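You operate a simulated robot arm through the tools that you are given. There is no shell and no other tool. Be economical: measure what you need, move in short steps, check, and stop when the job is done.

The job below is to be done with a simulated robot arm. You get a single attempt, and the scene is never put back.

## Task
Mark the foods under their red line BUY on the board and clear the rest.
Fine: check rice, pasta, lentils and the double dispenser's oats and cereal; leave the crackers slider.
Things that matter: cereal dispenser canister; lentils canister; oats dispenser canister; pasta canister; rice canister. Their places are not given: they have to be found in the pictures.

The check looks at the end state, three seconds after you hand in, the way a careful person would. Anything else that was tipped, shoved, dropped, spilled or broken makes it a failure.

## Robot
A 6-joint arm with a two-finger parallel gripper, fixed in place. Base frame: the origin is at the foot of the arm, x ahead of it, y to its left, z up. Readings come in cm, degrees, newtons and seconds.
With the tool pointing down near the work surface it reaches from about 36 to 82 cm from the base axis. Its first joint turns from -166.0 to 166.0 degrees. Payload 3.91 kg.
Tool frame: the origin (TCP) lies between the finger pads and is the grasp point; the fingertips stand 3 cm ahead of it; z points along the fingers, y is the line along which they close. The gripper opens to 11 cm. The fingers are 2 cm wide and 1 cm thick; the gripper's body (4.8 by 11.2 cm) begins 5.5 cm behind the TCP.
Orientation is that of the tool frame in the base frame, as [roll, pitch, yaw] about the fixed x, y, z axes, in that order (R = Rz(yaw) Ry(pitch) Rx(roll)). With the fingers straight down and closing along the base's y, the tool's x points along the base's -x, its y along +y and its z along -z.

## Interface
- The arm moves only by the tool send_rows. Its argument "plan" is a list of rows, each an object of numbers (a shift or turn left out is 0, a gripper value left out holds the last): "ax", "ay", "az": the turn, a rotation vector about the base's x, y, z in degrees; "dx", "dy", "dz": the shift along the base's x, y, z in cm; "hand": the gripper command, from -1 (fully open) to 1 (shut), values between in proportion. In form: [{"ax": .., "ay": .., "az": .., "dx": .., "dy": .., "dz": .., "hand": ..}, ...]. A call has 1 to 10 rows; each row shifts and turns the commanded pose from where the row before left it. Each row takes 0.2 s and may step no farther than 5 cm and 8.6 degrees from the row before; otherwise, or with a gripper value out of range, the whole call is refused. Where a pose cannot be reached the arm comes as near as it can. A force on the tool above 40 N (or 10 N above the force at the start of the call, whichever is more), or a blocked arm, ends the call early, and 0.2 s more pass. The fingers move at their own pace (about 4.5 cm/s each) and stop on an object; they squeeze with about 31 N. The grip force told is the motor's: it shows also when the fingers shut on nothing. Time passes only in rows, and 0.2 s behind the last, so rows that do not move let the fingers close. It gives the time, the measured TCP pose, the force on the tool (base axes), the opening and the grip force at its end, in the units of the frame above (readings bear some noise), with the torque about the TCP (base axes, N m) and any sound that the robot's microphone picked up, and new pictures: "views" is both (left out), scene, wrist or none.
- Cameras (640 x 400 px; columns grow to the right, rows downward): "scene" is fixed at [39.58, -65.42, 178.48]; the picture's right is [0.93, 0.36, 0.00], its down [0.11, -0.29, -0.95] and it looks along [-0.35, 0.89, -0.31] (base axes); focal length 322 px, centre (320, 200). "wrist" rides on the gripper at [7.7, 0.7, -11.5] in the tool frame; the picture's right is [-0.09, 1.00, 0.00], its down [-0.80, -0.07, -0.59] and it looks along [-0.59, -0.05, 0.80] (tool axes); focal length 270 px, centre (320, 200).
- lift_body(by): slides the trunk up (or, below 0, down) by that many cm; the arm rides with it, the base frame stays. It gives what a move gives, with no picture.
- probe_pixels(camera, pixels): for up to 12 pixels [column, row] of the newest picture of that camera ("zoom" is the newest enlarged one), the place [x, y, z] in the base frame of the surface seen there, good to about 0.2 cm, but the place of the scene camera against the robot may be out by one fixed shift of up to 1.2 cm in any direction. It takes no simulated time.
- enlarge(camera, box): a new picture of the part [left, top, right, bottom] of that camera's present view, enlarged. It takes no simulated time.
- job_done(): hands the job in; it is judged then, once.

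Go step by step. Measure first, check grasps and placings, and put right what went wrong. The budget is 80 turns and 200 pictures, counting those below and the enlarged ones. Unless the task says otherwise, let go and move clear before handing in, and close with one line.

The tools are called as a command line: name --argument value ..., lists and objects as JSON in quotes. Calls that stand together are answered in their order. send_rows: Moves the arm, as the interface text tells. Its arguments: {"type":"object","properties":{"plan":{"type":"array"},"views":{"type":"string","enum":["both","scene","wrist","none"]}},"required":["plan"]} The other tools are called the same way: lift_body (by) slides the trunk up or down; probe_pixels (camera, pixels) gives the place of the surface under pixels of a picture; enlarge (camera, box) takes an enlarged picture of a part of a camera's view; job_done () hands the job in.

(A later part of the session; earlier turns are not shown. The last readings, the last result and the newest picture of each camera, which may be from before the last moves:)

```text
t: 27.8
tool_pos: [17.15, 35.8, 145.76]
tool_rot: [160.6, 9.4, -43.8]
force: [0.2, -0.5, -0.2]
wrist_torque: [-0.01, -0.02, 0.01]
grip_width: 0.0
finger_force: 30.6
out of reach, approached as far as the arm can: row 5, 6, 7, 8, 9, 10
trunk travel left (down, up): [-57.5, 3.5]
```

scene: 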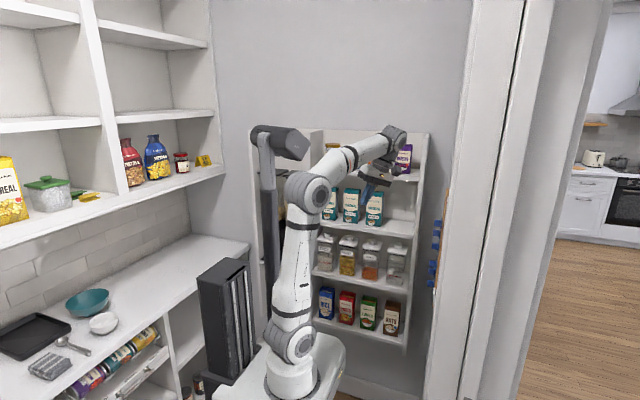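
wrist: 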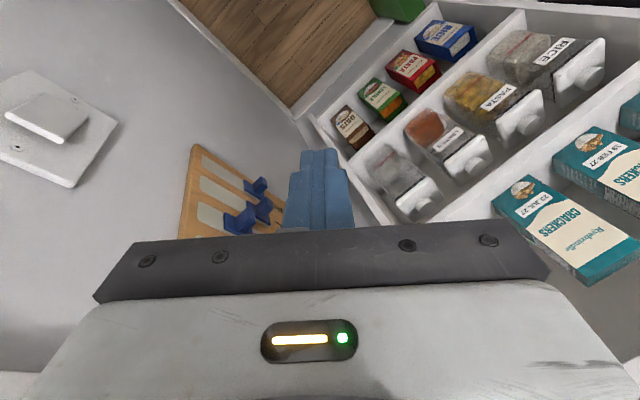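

It rotated to yaw −44 but was pulled against an inner reach limit. I'll level the tool and move a bit outward to see whether it's then free.

send_rows --plan '[{"ax": 2.6, "ay": -6.7, "dx": 1, "dy": 1}, {"ax": 2.6, "ay": -6.7, "dx": 1, "dy": 1}, {"ax": 2.6, "ay": -6.7, "dx": 1, "dy": 1}, {"dx": 0.5, "dy": 0.5, "az": 8}, {"az": 8}]' --views "both"

```text
t: 29.0
tool_pos: [18.8, 41.11, 149.72]
tool_rot: [173.5, 14.4, -27.0]
force: [-0.2, -0.1, -0.2]
wrist_torque: [-0.01, 0.01, 0.02]
grip_width: 0.0
finger_force: 30.9
out of reach, approached as far as the arm can: row 1, 2, 3
trunk travel left (down, up): [-57.5, 3.5]
```

scene: 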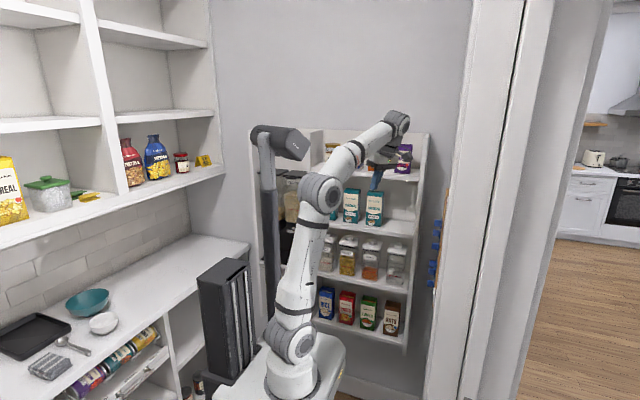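
wrist: 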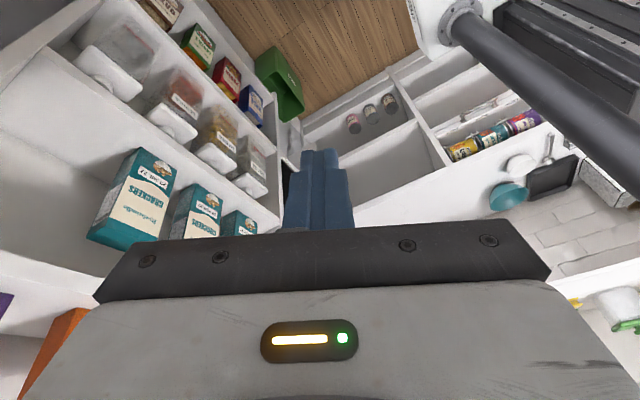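

Rows 4–5 were free. I'll level the remaining lean and keep rotating +az.

send_rows --plan '[{"ay": -5}, {"ay": -5}, {"ay": -5}, {"az": 8.5}, {"az": 8.5}, {"az": 8.5}, {"az": 8.5}, {"az": 8.5}, {"az": 8.5}, {"az": 8.5}]' --views "scene"

```text
t: 31.2
tool_pos: [10.64, 42.1, 143.97]
tool_rot: [178.8, 22.2, 32.0]
force: [1.3, 0.0, 0.8]
wrist_torque: [-0.02, 0.02, 0.0]
grip_width: 0.0
finger_force: 31.0
out of reach, approached as far as the arm can: row 1, 2, 3, 4, 5, 6, 7, 8, 9, 10
trunk travel left (down, up): [-57.5, 3.5]
```

scene: 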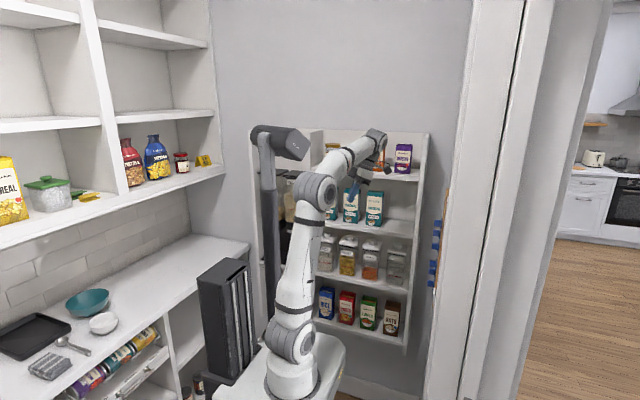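

The wrist keeps a lean toward the base that seems to be a wrist limit when folded. I'll keep rotating +az while moving outward, which should relieve it.

send_rows --plan '[{"az": 8, "dx": 1.5, "dy": 0.5}, {"az": 8, "dx": 1.5, "dy": 1}, {"az": 8, "dx": 1.5, "dy": 1}, {"az": 8, "dx": 1.5, "dy": 1}, {"az": 8, "dx": 1.5, "dy": 1}, {"az": 8, "dx": 1, "dy": 1}, {"az": 8}, {"az": 8}, {"az": 8}]' --views "both"

```text
t: 33.2
tool_pos: [-4.87, 45.94, 135.71]
tool_rot: [-162.4, 25.8, 103.9]
force: [0.3, -0.2, 0.1]
wrist_torque: [-0.01, 0.04, -0.02]
grip_width: 0.02
finger_force: 30.8
out of reach, approached as far as the arm can: row 1, 2, 3, 4, 5, 6, 7, 8, 9
trunk travel left (down, up): [-57.5, 3.5]
```

scene: 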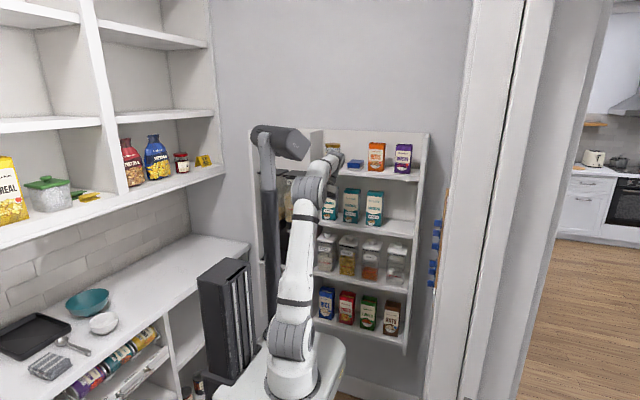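
wrist: 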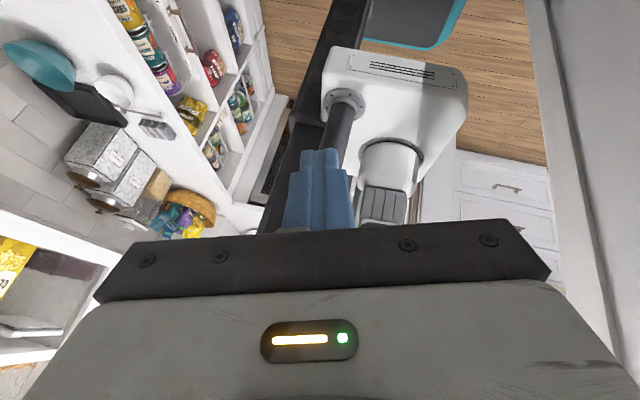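

I'll test whether the lean can be undone here, with a pure levelling rotation while reaching outward.

send_rows --plan '[{"ax": 7, "ay": -2.8, "dy": 1}, {"ax": 7, "ay": -2.8, "dy": 1}, {"ax": 7, "ay": -2.8, "dy": 1}, {"ax": 7, "ay": -2.8, "dy": 1}]' --views "none"

```text
t: 34.2
tool_pos: [-10.74, 50.72, 138.91]
tool_rot: [-164.0, 2.6, 100.1]
force: [0.2, -0.8, 0.0]
wrist_torque: [-0.02, 0.01, 0.0]
grip_width: 0.0
finger_force: 31.1
out of reach, approached as far as the arm can: row 1, 2, 3, 4
trunk travel left (down, up): [-57.5, 3.5]
```

Levelled mostly, with J1 pulled along, so the last joint seems to be at its other end here. I'll bring the yaw back to the middle of its free window (~−20°) and move to an open spot before re-posing the wrist.

send_rows --plan '[{"az": -8}, {"az": -8}, {"az": -8, "dx": 1}, {"az": -8, "dx": 2}, {"az": -8, "dx": 2}, {"az": -8, "dx": 2}, {"az": -8, "dx": 2}, {"az": -8, "dx": 2}, {"az": -8, "dx": 2}, {"az": -8, "dx": 2}]' --views "none"

```text
t: 36.4
tool_pos: [7.59, 50.32, 137.78]
tool_rot: [-160.2, 7.3, 21.4]
force: [0.6, -0.3, 0.3]
wrist_torque: [0.0, -0.01, -0.02]
grip_width: 0.0
finger_force: 31.1
out of reach, approached as far as the arm can: row 5, 6, 7, 9, 10
trunk travel left (down, up): [-57.5, 3.5]
```

send_rows --plan '[{"ax": -5.3, "ay": -4.6, "dx": 1}, {"ax": -5.3, "ay": -4.6, "dx": 1}, {"ax": -5.3, "ay": -4.6, "dx": 1}, {"az": -8, "dx": 1}, {"az": -8, "dx": 1}, {"az": -8, "dx": 1}, {"az": -8, "dx": 1}]' --views "both"

```text
t: 38.0
tool_pos: [17.48, 49.25, 136.24]
tool_rot: [-168.3, 14.3, -10.0]
force: [0.1, 0.2, 0.5]
wrist_torque: [0.03, -0.02, 0.0]
grip_width: 0.0
finger_force: 31.4
out of reach, approached as far as the arm can: row 1, 2, 3, 6, 7
trunk travel left (down, up): [-57.5, 3.5]
```

scene: 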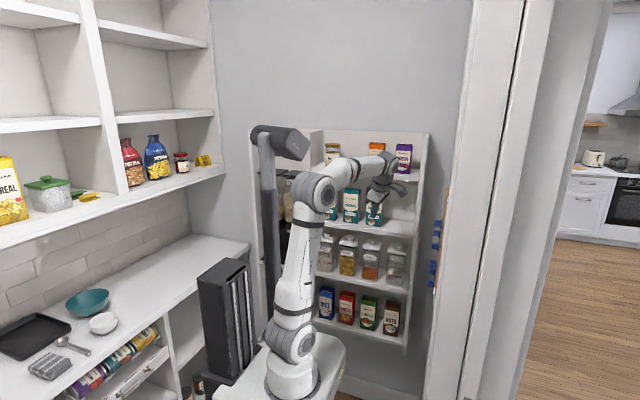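
wrist: 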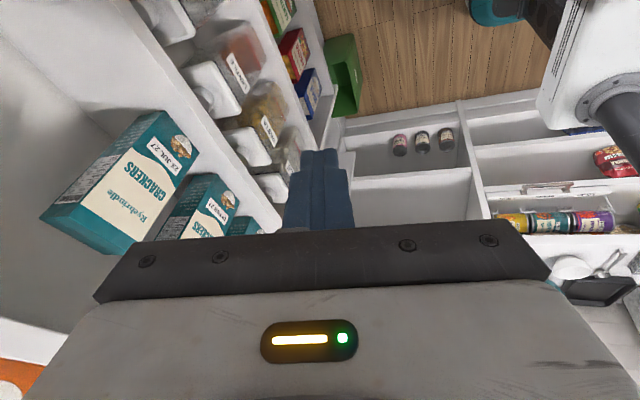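

The tool still leans about 18° toward the upper left. I'll measure the arm's links to understand which joint limits it.

probe_pixels --camera "scene" --pixels '[[320, 190], [338, 185], [345, 170], [365, 165], [380, 158], [388, 165], [378, 185], [384, 192], [400, 185], [300, 280], [292, 345], [290, 375]]'

enlarge --camera "scene" --box '[290, 130, 430, 220]'

```text
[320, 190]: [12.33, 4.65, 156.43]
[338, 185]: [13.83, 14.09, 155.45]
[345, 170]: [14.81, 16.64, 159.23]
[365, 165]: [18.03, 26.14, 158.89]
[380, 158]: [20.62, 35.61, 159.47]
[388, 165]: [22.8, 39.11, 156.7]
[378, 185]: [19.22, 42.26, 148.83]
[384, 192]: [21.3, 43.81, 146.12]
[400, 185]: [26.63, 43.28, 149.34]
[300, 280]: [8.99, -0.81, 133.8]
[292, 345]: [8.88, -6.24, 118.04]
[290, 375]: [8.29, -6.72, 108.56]
```

```text
4.44 times, centred on (360, 175) of scene
```

zoom: 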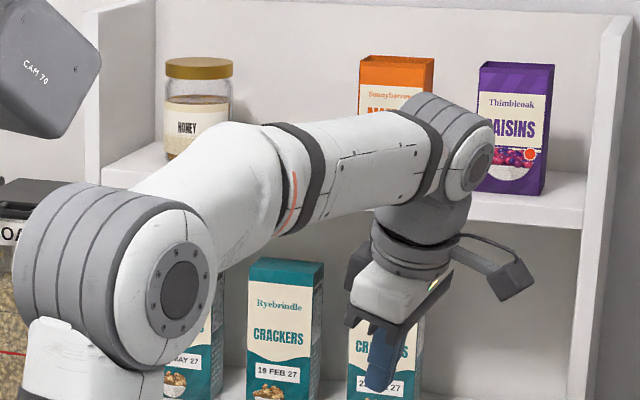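

send_rows --plan '[{"dx": 0}, {"ax": -2, "ay": -7.5, "dx": 2.8, "dy": -0.7}, {"ax": 2, "ay": 7.5, "dx": -2.8, "dy": 0.7}, {"ax": 7.5, "ay": -2, "dx": 0.7, "dy": 2.8}, {"ax": -7.5, "ay": 2, "dx": -0.7, "dy": -2.8}, {"az": 8}, {"az": -8}, {"az": -8}, {"az": 8}, {"ax": -7.5, "ay": 2, "dx": -0.7, "dy": -2.8}]' --views "none"

```text
t: 40.2
tool_pos: [15.92, 46.3, 135.88]
tool_rot: [-175.3, 22.1, -12.4]
force: [-0.3, 0.3, -0.6]
wrist_torque: [0.01, 0.0, -0.04]
grip_width: 0.0
finger_force: 31.0
out of reach, approached as far as the arm can: row 2
trunk travel left (down, up): [-57.5, 3.5]
```

That test shows only leaning to the right (the fifth joint) is limited: the wrist passed over to its other solution while I was looking at the dispenser. I'll flip it back by swinging the tool leftwards past horizontal (through that joint's zero), then cone round.

send_rows --plan '[{"ax": 3.4, "ay": 7.6, "dx": -2.4, "dy": 1.1, "dz": 1.4}, {"ax": 3.4, "ay": 7.6, "dx": -2.3, "dy": 1.0, "dz": 1.7}, {"ax": 3.4, "ay": 7.6, "dx": -2.0, "dy": 0.9, "dz": 2.05}, {"ax": 3.4, "ay": 7.6, "dx": -1.7, "dy": 0.8, "dz": 2.35}, {"ax": 3.4, "ay": 7.6, "dx": -1.45, "dy": 0.7, "dz": 2.6}, {"ax": 3.4, "ay": 7.6, "dx": -1.0, "dy": 0.5, "dz": 2.8}, {"ax": 3.4, "ay": 7.6, "dx": -0.7, "dy": 0.3, "dz": 3}, {"ax": 3.4, "ay": 7.6, "dx": -0.3, "dy": 0.1, "dz": 3}]' --views "scene"

```text
t: 42.0
tool_pos: [3.92, 51.61, 154.58]
tool_rot: [-94.2, 79.1, 61.5]
force: [-1.0, -0.3, -0.5]
wrist_torque: [0.01, -0.01, 0.03]
grip_width: 0.02
finger_force: 31.2
trunk travel left (down, up): [-57.5, 3.5]
```

scene: 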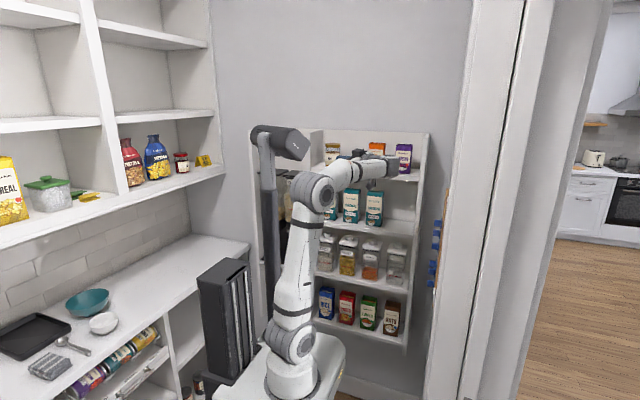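

Joint moved freely; the tool now points left horizontally (az 156°). I'll pass ~17° above horizontal.

send_rows --plan '[{"ax": 3.4, "ay": 7.6, "dx": 0.1, "dz": 3}, {"ax": 3.4, "ay": 7.6, "dx": 0.5, "dy": -0.2, "dz": 3}, {"dx": 0}]' --views "scene"

enlarge --camera "scene" --box '[290, 110, 430, 210]'

probe_pixels --camera "scene" --pixels '[[325, 190], [345, 170], [365, 165], [380, 165], [390, 165]]'

```text
t: 42.8
tool_pos: [4.55, 51.48, 160.58]
tool_rot: [-34.0, 70.9, 120.2]
force: [-0.6, 0.3, -0.1]
wrist_torque: [-0.03, 0.02, -0.05]
grip_width: 0.02
finger_force: 31.1
trunk travel left (down, up): [-57.5, 3.5]
```

scene: 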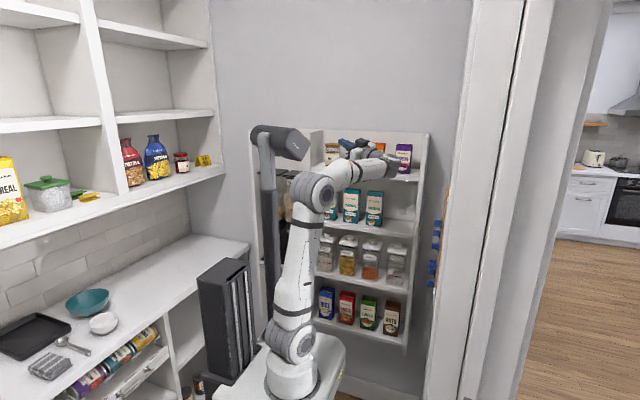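

```text
4.00 times, centred on (360, 160) of scene
```

zoom: 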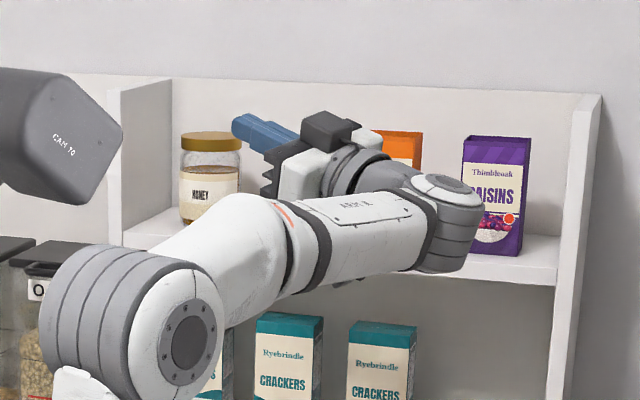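

```text
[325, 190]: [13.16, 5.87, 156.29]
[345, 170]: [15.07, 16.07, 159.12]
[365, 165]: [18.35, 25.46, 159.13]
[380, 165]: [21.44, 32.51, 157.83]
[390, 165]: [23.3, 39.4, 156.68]
```

The close-up shows the wrist's fourth joint actually rolls about the forearm, so the flip is when the tool aligns with the forearm. I'll shift the wrist back to x≈8, then sweep the tool from left through forward to right (toward the board).

send_rows --plan '[{"dx": -3.5, "dy": -1}, {"dx": -4, "dy": -1}, {"dx": -4, "dy": -1}, {"dx": -3.5, "dy": -1}]' --views "scene"

enlarge --camera "scene" --box '[270, 110, 410, 210]'

probe_pixels --camera "scene" --pixels '[[320, 185], [333, 175], [345, 165], [352, 160], [360, 160], [368, 160], [355, 155], [335, 168], [404, 172], [365, 170]]'

```text
t: 43.8
tool_pos: [-10.58, 47.54, 160.76]
tool_rot: [-34.0, 70.9, 120.1]
force: [-0.1, -0.4, -1.0]
wrist_torque: [0.01, -0.02, -0.01]
grip_width: 0.0
finger_force: 30.8
trunk travel left (down, up): [-57.5, 3.5]
```

scene: 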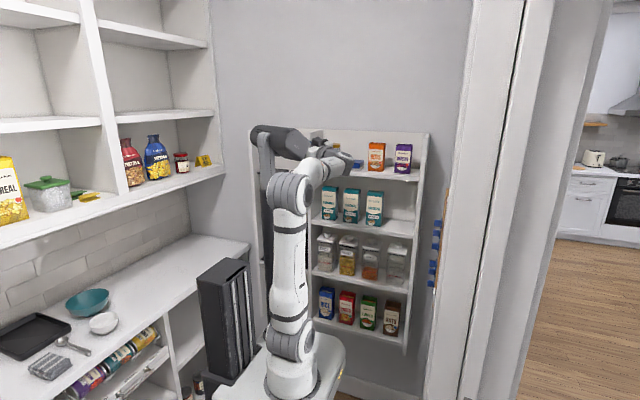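

```text
4.00 times, centred on (340, 160) of scene
```

zoom: 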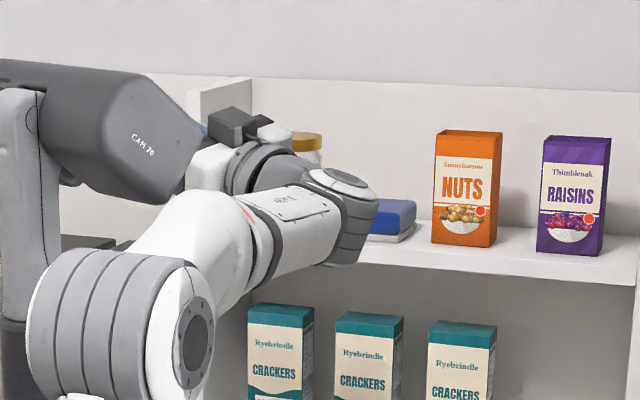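

```text
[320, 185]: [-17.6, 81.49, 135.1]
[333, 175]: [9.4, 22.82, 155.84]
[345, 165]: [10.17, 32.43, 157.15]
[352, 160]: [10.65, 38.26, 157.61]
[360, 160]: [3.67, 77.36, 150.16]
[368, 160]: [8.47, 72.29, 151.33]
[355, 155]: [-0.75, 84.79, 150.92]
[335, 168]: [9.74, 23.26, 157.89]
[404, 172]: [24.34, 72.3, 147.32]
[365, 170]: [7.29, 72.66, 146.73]
```

Forearm direction is now az ≈85°, and all rows were free. Now I'll sweep the tool in the plane of forearm and tool, through alignment, with the wrist centre held still.

send_rows --plan '[{"ax": -2.44, "ay": 0.2, "az": -8.04, "dx": 1.37, "dy": 2.74, "dz": -0.35}, {"ax": -2.44, "ay": 0.2, "az": -8.04, "dx": 1.73, "dy": 2.49, "dz": -0.46}, {"ax": -2.44, "ay": 0.2, "az": -8.04, "dx": 2.07, "dy": 2.21, "dz": -0.57}, {"ax": -2.44, "ay": 0.2, "az": -8.04, "dx": 2.35, "dy": 1.88, "dz": -0.67}, {"ax": -2.44, "ay": 0.2, "az": -8.04, "dx": 2.58, "dy": 1.49, "dz": -0.74}, {"ax": -2.44, "ay": 0.2, "az": -8.04, "dx": 2.77, "dy": 1.1, "dz": -0.81}, {"ax": -2.44, "ay": 0.2, "az": -8.04, "dx": 2.87, "dy": 0.66, "dz": -0.86}, {"ax": -2.44, "ay": 0.2, "az": -8.04, "dx": 2.95, "dy": 0.22, "dz": -0.89}]' --views "both"

enlarge --camera "scene" --box '[270, 110, 410, 210]'

```text
t: 45.6
tool_pos: [8.21, 60.42, 155.27]
tool_rot: [24.0, 89.2, 113.2]
force: [0.3, -0.4, -0.1]
wrist_torque: [0.0, 0.0, -0.01]
grip_width: 0.0
finger_force: 30.6
trunk travel left (down, up): [-57.5, 3.5]
```

scene: 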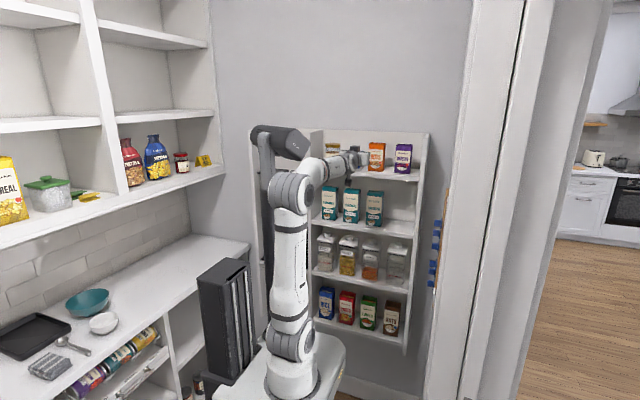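
wrist: 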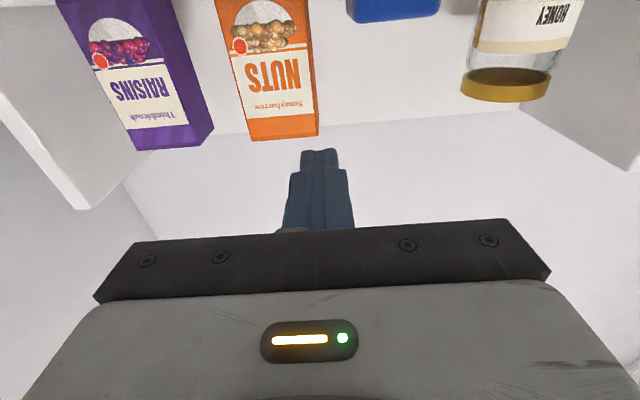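

```text
4.00 times, centred on (340, 160) of scene
```

zoom: 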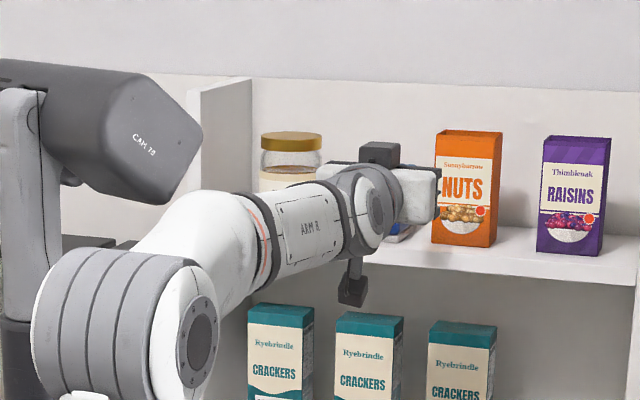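

Passed to alignment with no limits. I'll continue the sweep to the right toward the board.

send_rows --plan '[{"ax": -2.44, "ay": 0.2, "az": -8.04, "dx": 2.93, "dy": -0.24, "dz": -0.89}, {"ax": -2.44, "ay": 0.2, "az": -8.04, "dx": 2.87, "dy": -0.68, "dz": -0.89}, {"ax": -2.44, "ay": 0.2, "az": -8.04, "dx": 2.73, "dy": -1.12, "dz": -0.86}, {"ax": -2.44, "ay": 0.2, "az": -8.04, "dx": 2.55, "dy": -1.52, "dz": -0.81}, {"ax": -2.44, "ay": 0.2, "az": -8.04, "dx": 2.3, "dy": -1.9, "dz": -0.74}, {"ax": -2.44, "ay": 0.2, "az": -8.04, "dx": 2.01, "dy": -2.23, "dz": -0.66}, {"ax": -2.44, "ay": 0.2, "az": -8.04, "dx": 1.68, "dy": -2.52, "dz": -0.57}, {"ax": -2.44, "ay": 0.2, "az": -8.04, "dx": 1.31, "dy": -2.74, "dz": -0.46}]' --views "both"

```text
t: 47.4
tool_pos: [25.66, 47.41, 149.84]
tool_rot: [-151.5, 73.8, -124.3]
force: [-0.2, 0.0, 1.1]
wrist_torque: [0.0, -0.03, -0.04]
grip_width: 0.02
finger_force: 31.1
out of reach, approached as far as the arm can: row 1
trunk travel left (down, up): [-57.5, 3.5]
```

scene: 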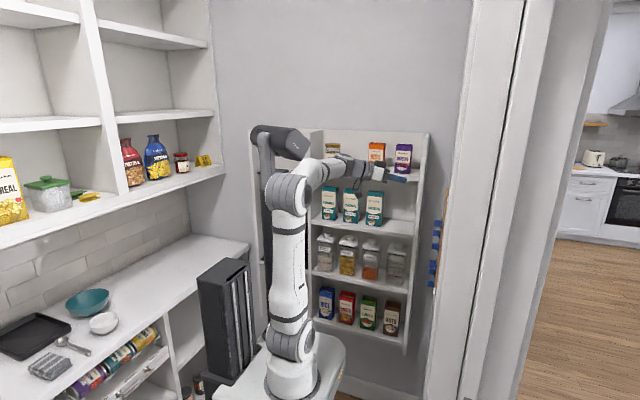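
wrist: 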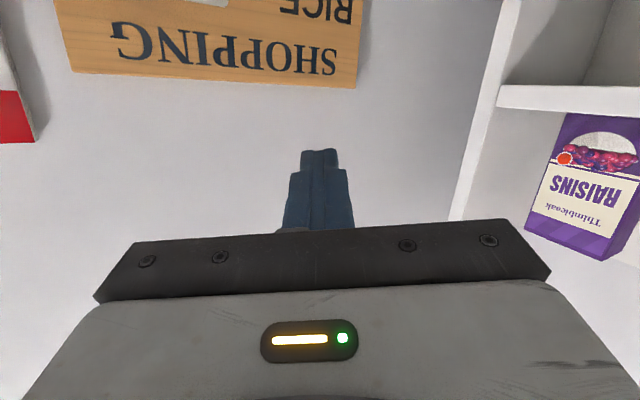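

The tool now points at the board, free of limits. I'll square it up: az −26°, roll +8°, lean down 21°.

send_rows --plan '[{"az": -8.5, "dx": 0.3, "dy": -2}, {"az": -8.5, "dy": -2}, {"az": -8.5, "dy": -2}, {"ax": 7.7}, {"ay": 7, "dx": -0.5, "dz": -1}, {"ay": 7, "dx": -0.5, "dz": -1}, {"ay": 7, "dx": -0.5, "dz": -1}]' --views "both"

```text
t: 49.0
tool_pos: [24.31, 41.35, 147.37]
tool_rot: [177.3, 54.8, -179.4]
force: [0.4, 0.5, -0.6]
wrist_torque: [0.0, -0.01, 0.01]
grip_width: 0.0
finger_force: 31.0
trunk travel left (down, up): [-57.5, 3.5]
```

scene: 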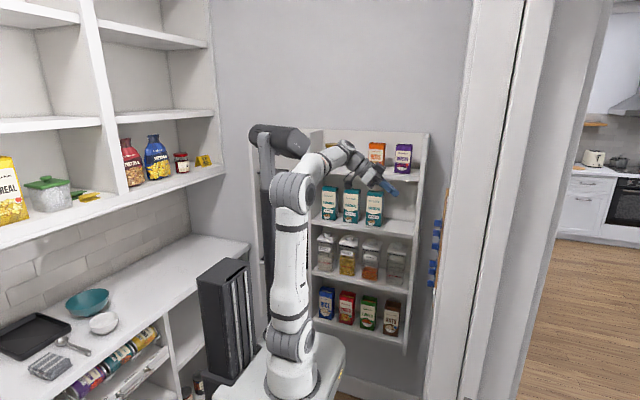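
wrist: 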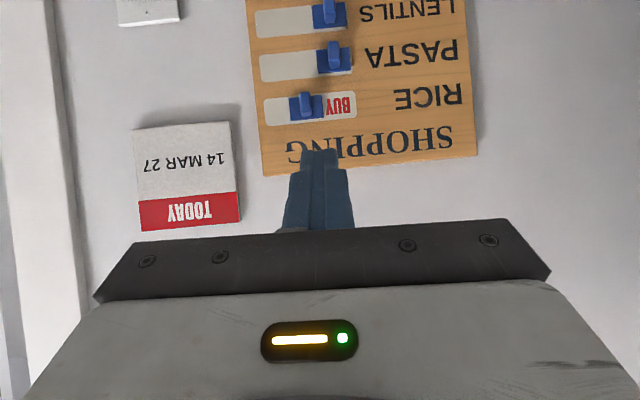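

Squared up on the board with no limits. I'll measure the RICE slider and slot (knob at (308,100)).

probe_pixels --camera "wrist" --pixels '[[308, 98], [301, 98], [315, 98], [308, 112], [292, 107], [325, 107], [266, 108], [355, 104], [336, 45], [351, 62], [319, 62], [262, 68]]'

enlarge --camera "wrist" --box '[240, 0, 480, 180]'

```text
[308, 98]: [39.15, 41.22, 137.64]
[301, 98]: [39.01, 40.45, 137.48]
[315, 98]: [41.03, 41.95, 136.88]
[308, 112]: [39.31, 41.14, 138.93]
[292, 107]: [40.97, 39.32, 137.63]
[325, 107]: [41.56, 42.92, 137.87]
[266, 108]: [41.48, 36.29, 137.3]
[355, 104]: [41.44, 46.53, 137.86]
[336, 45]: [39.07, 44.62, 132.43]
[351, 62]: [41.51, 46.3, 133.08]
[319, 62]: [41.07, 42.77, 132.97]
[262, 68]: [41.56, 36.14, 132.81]
```

```text
2.22 times, centred on (360, 90) of wrist
```

zoom: 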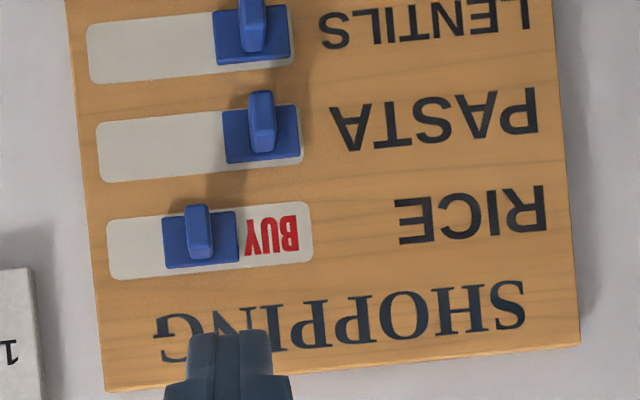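

RICE knob spans y 40.4–41.9, z 137–139, and its plate must move +3.5 to the clear end (slot 36.2–46.4). I'll bring the closed fingertip to the −y side of the knob, short of the board.

send_rows --plan '[{"dx": 3, "dy": -1.4, "dz": -2}, {"dx": 3, "dy": -1.4, "dz": -3}, {"dx": 3, "dz": -2.8}, {"dx": 0}]' --views "wrist"

```text
t: 50.0
tool_pos: [33.54, 38.7, 139.34]
tool_rot: [178.1, 55.0, -179.0]
force: [0.5, -0.6, 1.1]
wrist_torque: [-0.02, 0.03, -0.02]
grip_width: 0.02
finger_force: 31.1
trunk travel left (down, up): [-57.5, 3.5]
```

wrist: 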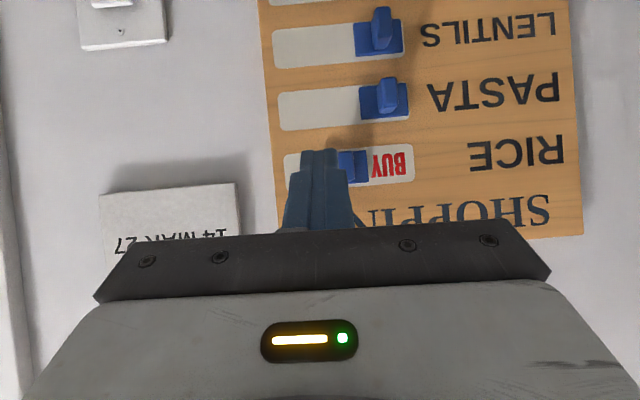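

Fingertip is left of the RICE knob as planned. I'll move in to x≈37.4.

send_rows --plan '[{"dx": 2, "dy": -0.2, "dz": 0.2}, {"dx": 1.2}, {"dx": 0.7}, {"dx": 0}]' --views "both"

enlarge --camera "wrist" --box '[240, 80, 480, 240]'

enlarge --camera "scene" --box '[380, 150, 480, 290]'

```text
t: 51.0
tool_pos: [37.19, 38.5, 139.52]
tool_rot: [178.1, 55.0, -178.9]
force: [-0.2, -0.1, 0.5]
wrist_torque: [-0.02, 0.0, 0.03]
grip_width: 0.02
finger_force: 30.9
trunk travel left (down, up): [-57.5, 3.5]
```

scene: 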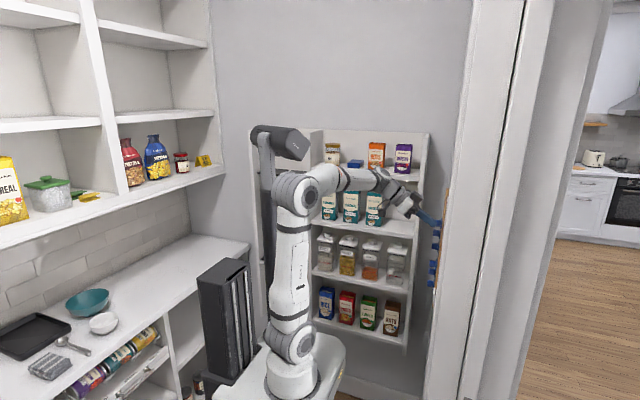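
wrist: 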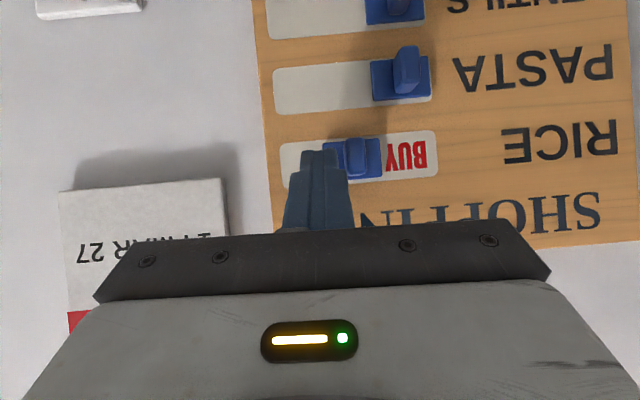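

```text
2.50 times, centred on (360, 160) of wrist
```

zoom: 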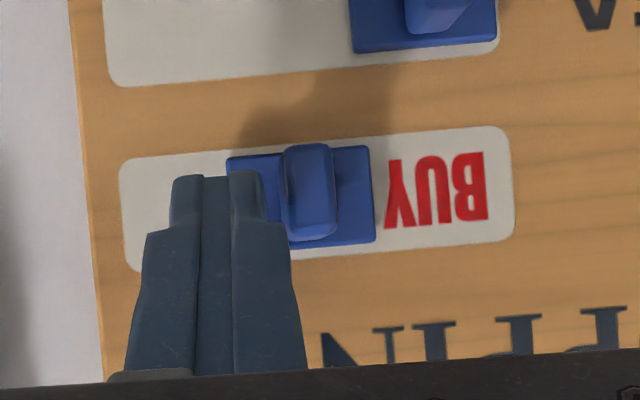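

```text
2.86 times, centred on (430, 220) of scene
```

zoom: 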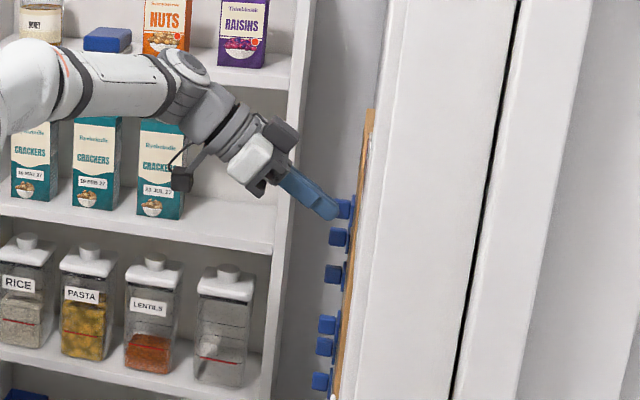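

The tip is beside the knob. I'll push +y slowly.

send_rows --plan '[{"dy": 0.8}, {"dy": 0.8}, {"dy": 0.8}, {"dy": 0.8}, {"dy": 0.8}, {"dy": 0.3}, {"dy": 0}]' --views "wrist"

```text
t: 52.6
tool_pos: [37.25, 42.68, 139.52]
tool_rot: [178.2, 55.0, -178.9]
force: [-0.7, -2.1, 0.8]
wrist_torque: [-0.04, 0.03, -0.04]
grip_width: 0.03
finger_force: 30.6
trunk travel left (down, up): [-57.5, 3.5]
```

wrist: 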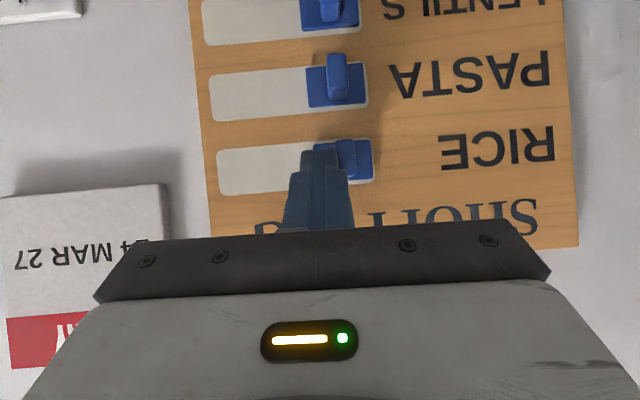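

BUY is covered on RICE and the plate is at the slot end. I'll add a last small nudge to seat it, then back off and move to the OATS row.

send_rows --plan '[{"dy": 0.2}, {"dy": 0.15}, {"dy": -0.6}, {"dx": -3, "dy": -0.4}, {"dx": -4}, {"dx": -2, "dz": -4, "dy": -1}, {"dz": -5, "dy": -1.5}, {"dz": -5, "dy": -1}, {"dz": -0.5}]' --views "both"

enlarge --camera "wrist" --box '[200, 40, 480, 215]'

```text
refused: row 7 steps farther than a row can; nothing moved
```

```text
2.29 times, centred on (340, 128) of wrist
```

zoom: 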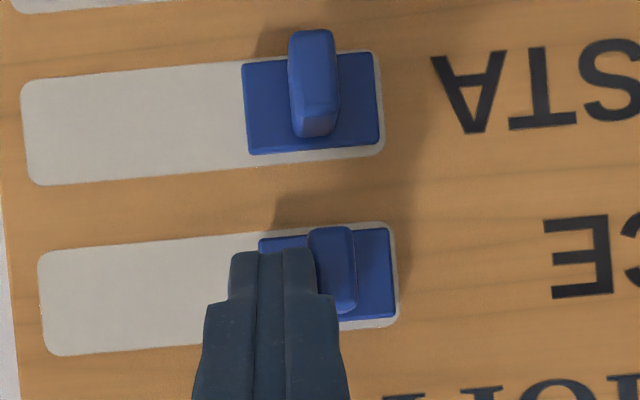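

RICE sits the same as PASTA, fully clear. I'll back off and go to the OATS row (TCP ≈ (31, 38.4, 124.7)).

send_rows --plan '[{"dy": -0.5}, {"dx": -3, "dy": -0.4}, {"dx": -3}, {"dz": -4, "dy": -1}, {"dz": -4, "dy": -1}, {"dz": -4, "dy": -1}, {"dz": -2.8, "dy": -0.4}, {"dx": 0}]' --views "both"

```text
t: 54.4
tool_pos: [31.24, 38.18, 124.48]
tool_rot: [178.1, 55.1, -178.9]
force: [0.0, 0.2, -0.7]
wrist_torque: [0.0, -0.02, -0.01]
grip_width: 0.0
finger_force: 31.1
trunk travel left (down, up): [-57.5, 3.5]
```

scene: 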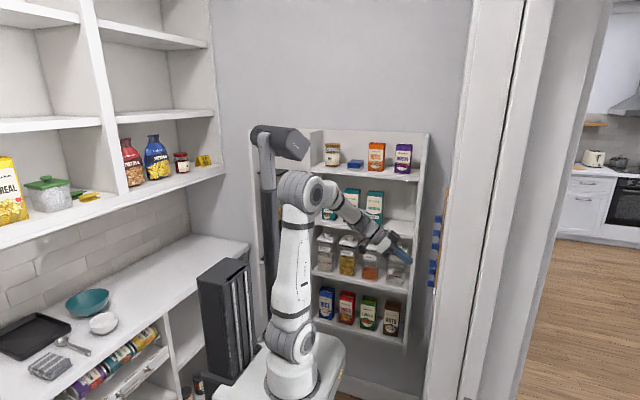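
wrist: 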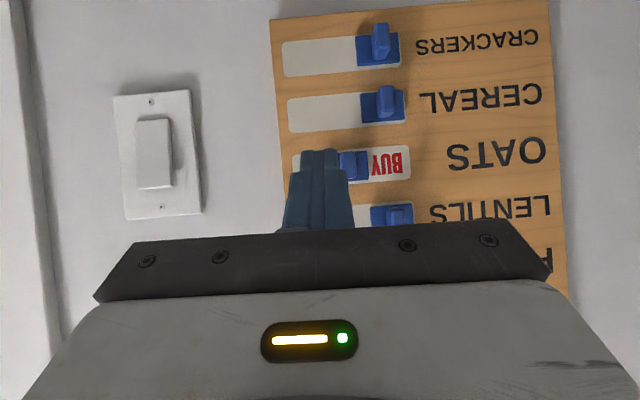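

Same relation to the OATS knob. I'll insert.

send_rows --plan '[{"dx": 2.5, "dz": 0.2}, {"dx": 2}, {"dx": 1}, {"dx": 0.5}, {"dx": 0}]' --views "wrist"

enlarge --camera "wrist" --box '[240, 80, 480, 240]'

```text
t: 55.6
tool_pos: [37.28, 38.45, 124.8]
tool_rot: [178.2, 55.0, -178.9]
force: [-0.4, 1.2, 0.0]
wrist_torque: [0.01, 0.0, 0.02]
grip_width: 0.0
finger_force: 30.5
trunk travel left (down, up): [-57.5, 3.5]
```

wrist: 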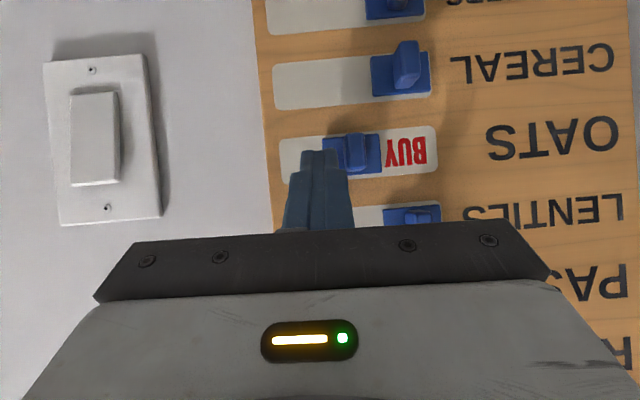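

```text
2.50 times, centred on (360, 160) of wrist
```

zoom: 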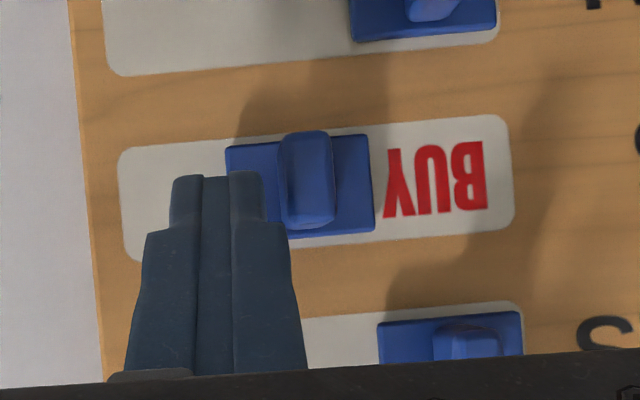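

Good. Slightly lower, then push +y 4.2 cm.

send_rows --plan '[{"dy": 0.6, "dz": -0.3}, {"dy": 0.8}, {"dy": 0.8}, {"dy": 0.8}, {"dy": 0.8}, {"dy": 0.5}, {"dy": 0}]' --views "wrist"

enlarge --camera "wrist" --box '[200, 40, 480, 240]'

```text
t: 57.2
tool_pos: [37.38, 42.65, 124.6]
tool_rot: [178.3, 55.0, -178.9]
force: [0.0, -1.4, -0.8]
wrist_torque: [-0.03, -0.01, -0.01]
grip_width: 0.02
finger_force: 31.8
trunk travel left (down, up): [-57.5, 3.5]
```

wrist: 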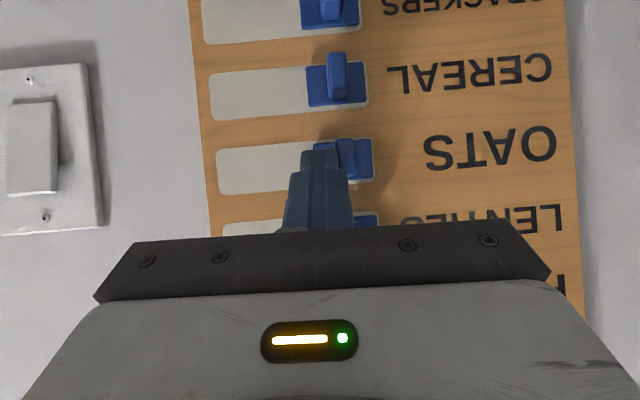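

```text
2.00 times, centred on (340, 140) of wrist
```

zoom: 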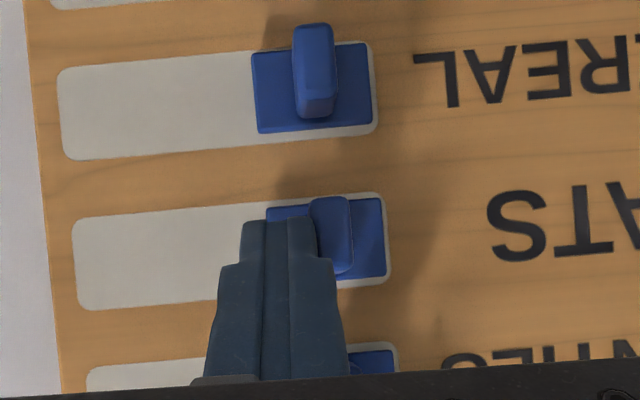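

OATS is cleared. Back off and go to the +y side of the CEREAL knob (TCP ≈ (31, 47.1, 120)).

send_rows --plan '[{"dy": -0.5}, {"dx": -3, "dy": -0.2}, {"dx": -3.2}, {"dy": 3, "dz": -2.5}, {"dy": 2.2, "dz": -2.2}, {"dx": 0}]' --views "wrist"

```text
t: 58.6
tool_pos: [31.1, 47.14, 119.86]
tool_rot: [178.1, 54.9, -179.0]
force: [0.1, 0.1, -0.3]
wrist_torque: [-0.02, 0.02, -0.02]
grip_width: 0.0
finger_force: 31.6
trunk travel left (down, up): [-57.5, 3.5]
```

wrist: 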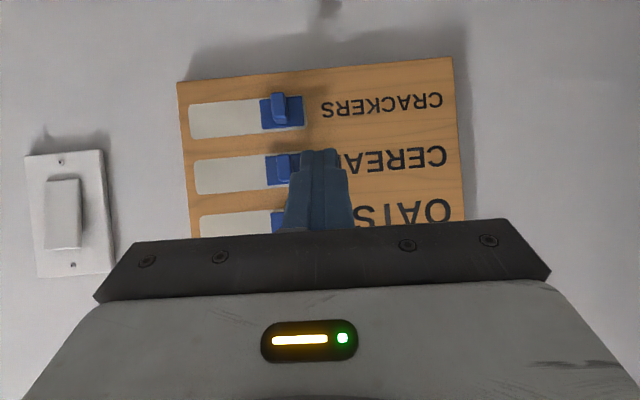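

The tip is on the +y side of the CEREAL knob. I'll insert to x≈37.3.

send_rows --plan '[{"dx": 2.5, "dy": 0.2}, {"dx": 2}, {"dx": 1.2}, {"dx": 0.5}, {"dx": 0}]' --views "wrist"

enlarge --camera "wrist" --box '[180, 80, 420, 240]'

```text
t: 59.8
tool_pos: [37.18, 47.4, 119.97]
tool_rot: [178.2, 55.1, -179.0]
force: [0.2, 0.1, 0.6]
wrist_torque: [0.0, 0.01, 0.0]
grip_width: 0.01
finger_force: 31.1
trunk travel left (down, up): [-57.5, 3.5]
```

wrist: 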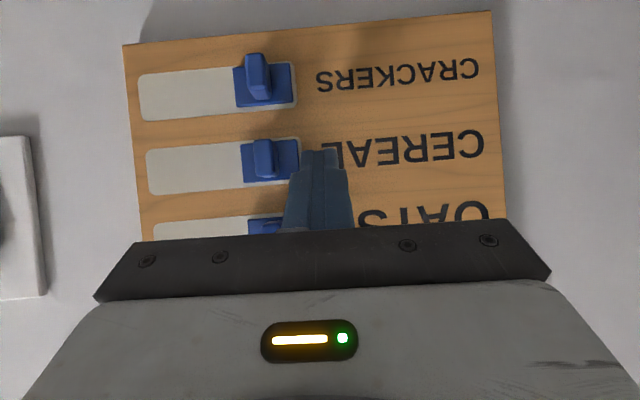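

```text
2.50 times, centred on (300, 160) of wrist
```

zoom: 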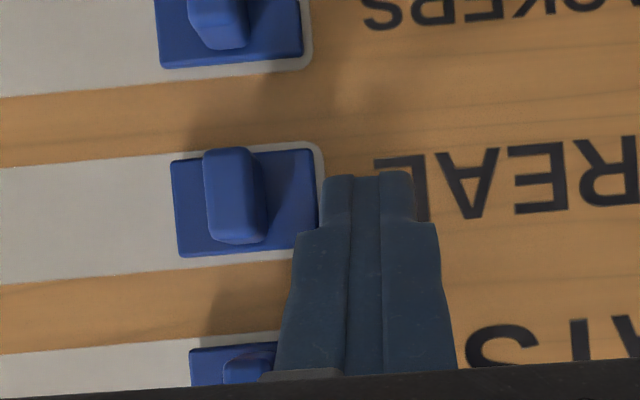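

Gap is about 1.2 cm; I'll push −y by 4.9.

send_rows --plan '[{"dy": -0.8}, {"dy": -0.8}, {"dy": -0.8}, {"dy": -0.8}, {"dy": -0.8}, {"dy": -0.6}, {"dy": -0.3}, {"dy": 0}]' --views "wrist"

enlarge --camera "wrist" --box '[200, 40, 480, 240]'

```text
t: 61.6
tool_pos: [37.44, 42.63, 119.98]
tool_rot: [178.2, 55.1, -179.0]
force: [0.0, 0.3, 0.4]
wrist_torque: [0.0, -0.01, 0.01]
grip_width: 0.01
finger_force: 31.4
trunk travel left (down, up): [-57.5, 3.5]
```

wrist: 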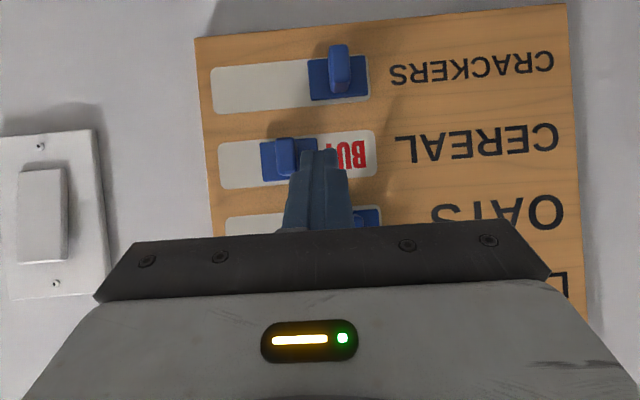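

```text
2.00 times, centred on (340, 140) of wrist
```

zoom: 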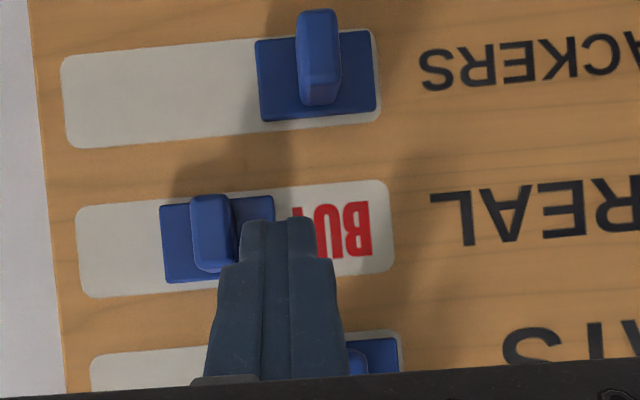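

CEREAL now shows BUY, at least as far over as the original BUY settings. Back off and go to the LENTILS row's +y side (TCP ≈ (31, 47.4, 129.6)).

send_rows --plan '[{"dy": 0.5}, {"dx": -3, "dy": 0.2}, {"dx": -3.4}, {"dy": 2.1, "dz": 4}, {"dy": 2, "dz": 4}, {"dz": 1.6}, {"dx": 0}]' --views "wrist"

enlarge --camera "wrist" --box '[150, 20, 430, 240]'

```text
t: 63.2
tool_pos: [31.04, 47.3, 129.62]
tool_rot: [178.2, 54.9, -178.9]
force: [-0.6, 0.8, 0.1]
wrist_torque: [0.02, 0.0, 0.02]
grip_width: 0.03
finger_force: 31.1
trunk travel left (down, up): [-57.5, 3.5]
```

wrist: 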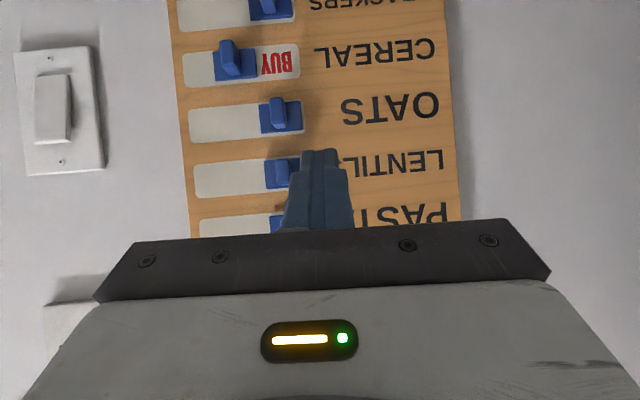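

```text
1.82 times, centred on (290, 130) of wrist
```

zoom: 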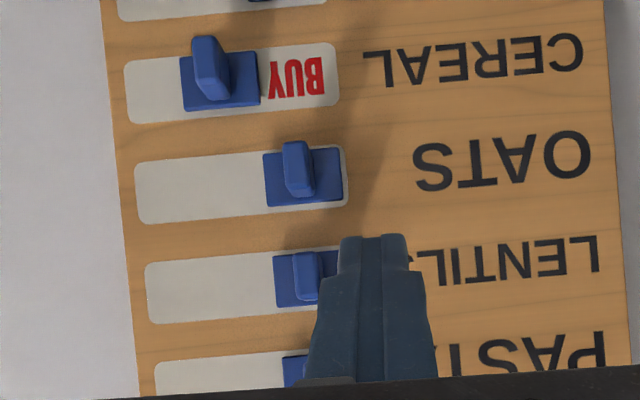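

CEREAL shows BUY fully and OATS is clear. I'll insert at LENTILS and push −y the same way.

send_rows --plan '[{"dx": 2.5, "dy": 0.1}, {"dx": 2}, {"dx": 1.2}, {"dx": 0.5}, {"dx": 0}]' --views "wrist"

enlarge --camera "wrist" --box '[180, 80, 420, 240]'

```text
t: 64.4
tool_pos: [37.07, 47.58, 129.47]
tool_rot: [178.3, 55.1, -178.9]
force: [0.3, 0.4, 0.0]
wrist_torque: [0.0, -0.01, -0.03]
grip_width: 0.02
finger_force: 31.0
trunk travel left (down, up): [-57.5, 3.5]
```

wrist: 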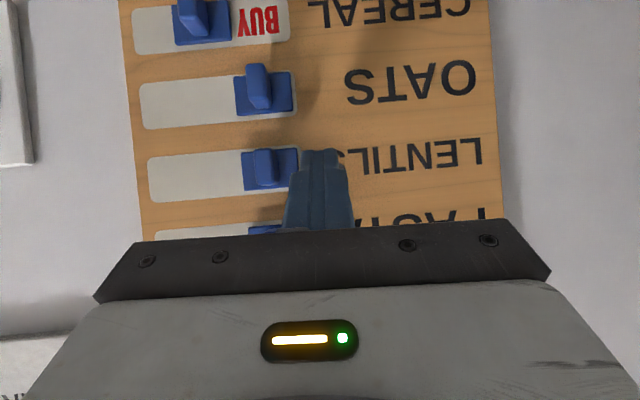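

```text
2.50 times, centred on (300, 160) of wrist
```

zoom: 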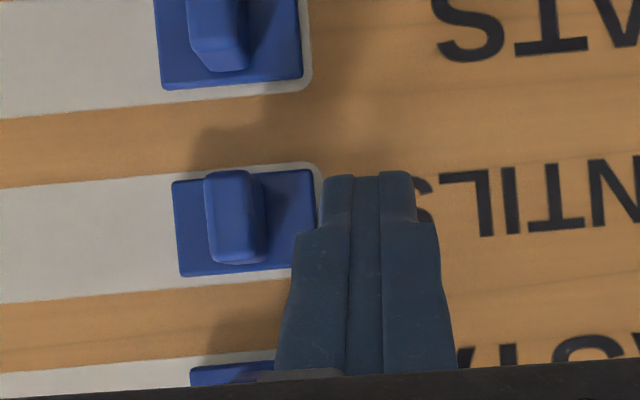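

send_rows --plan '[{"dy": -0.8, "dz": 0.2}, {"dy": -0.8}, {"dy": -0.8}, {"dy": -0.8}, {"dy": -0.8}, {"dy": -0.7}, {"dy": -0.3}, {"dy": 0}]' --views "wrist"

enlarge --camera "wrist" --box '[200, 40, 480, 240]'

```text
t: 66.2
tool_pos: [37.11, 42.57, 129.7]
tool_rot: [178.2, 55.0, -178.9]
force: [0.5, 0.3, -0.6]
wrist_torque: [0.01, -0.04, 0.02]
grip_width: 0.0
finger_force: 31.2
trunk travel left (down, up): [-57.5, 3.5]
```

wrist: 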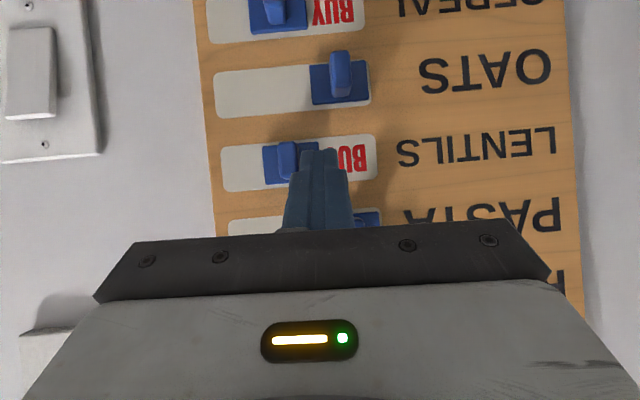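

```text
2.00 times, centred on (340, 140) of wrist
```

zoom: 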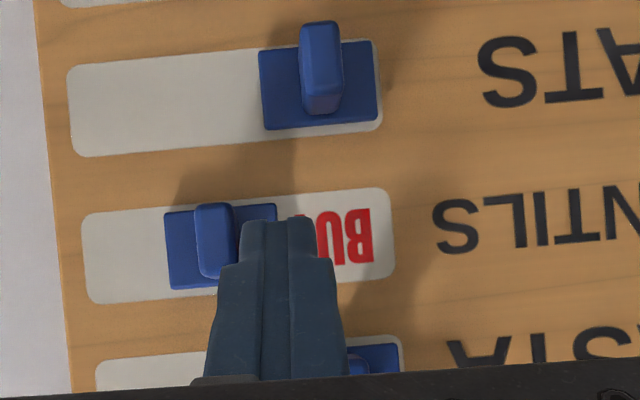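

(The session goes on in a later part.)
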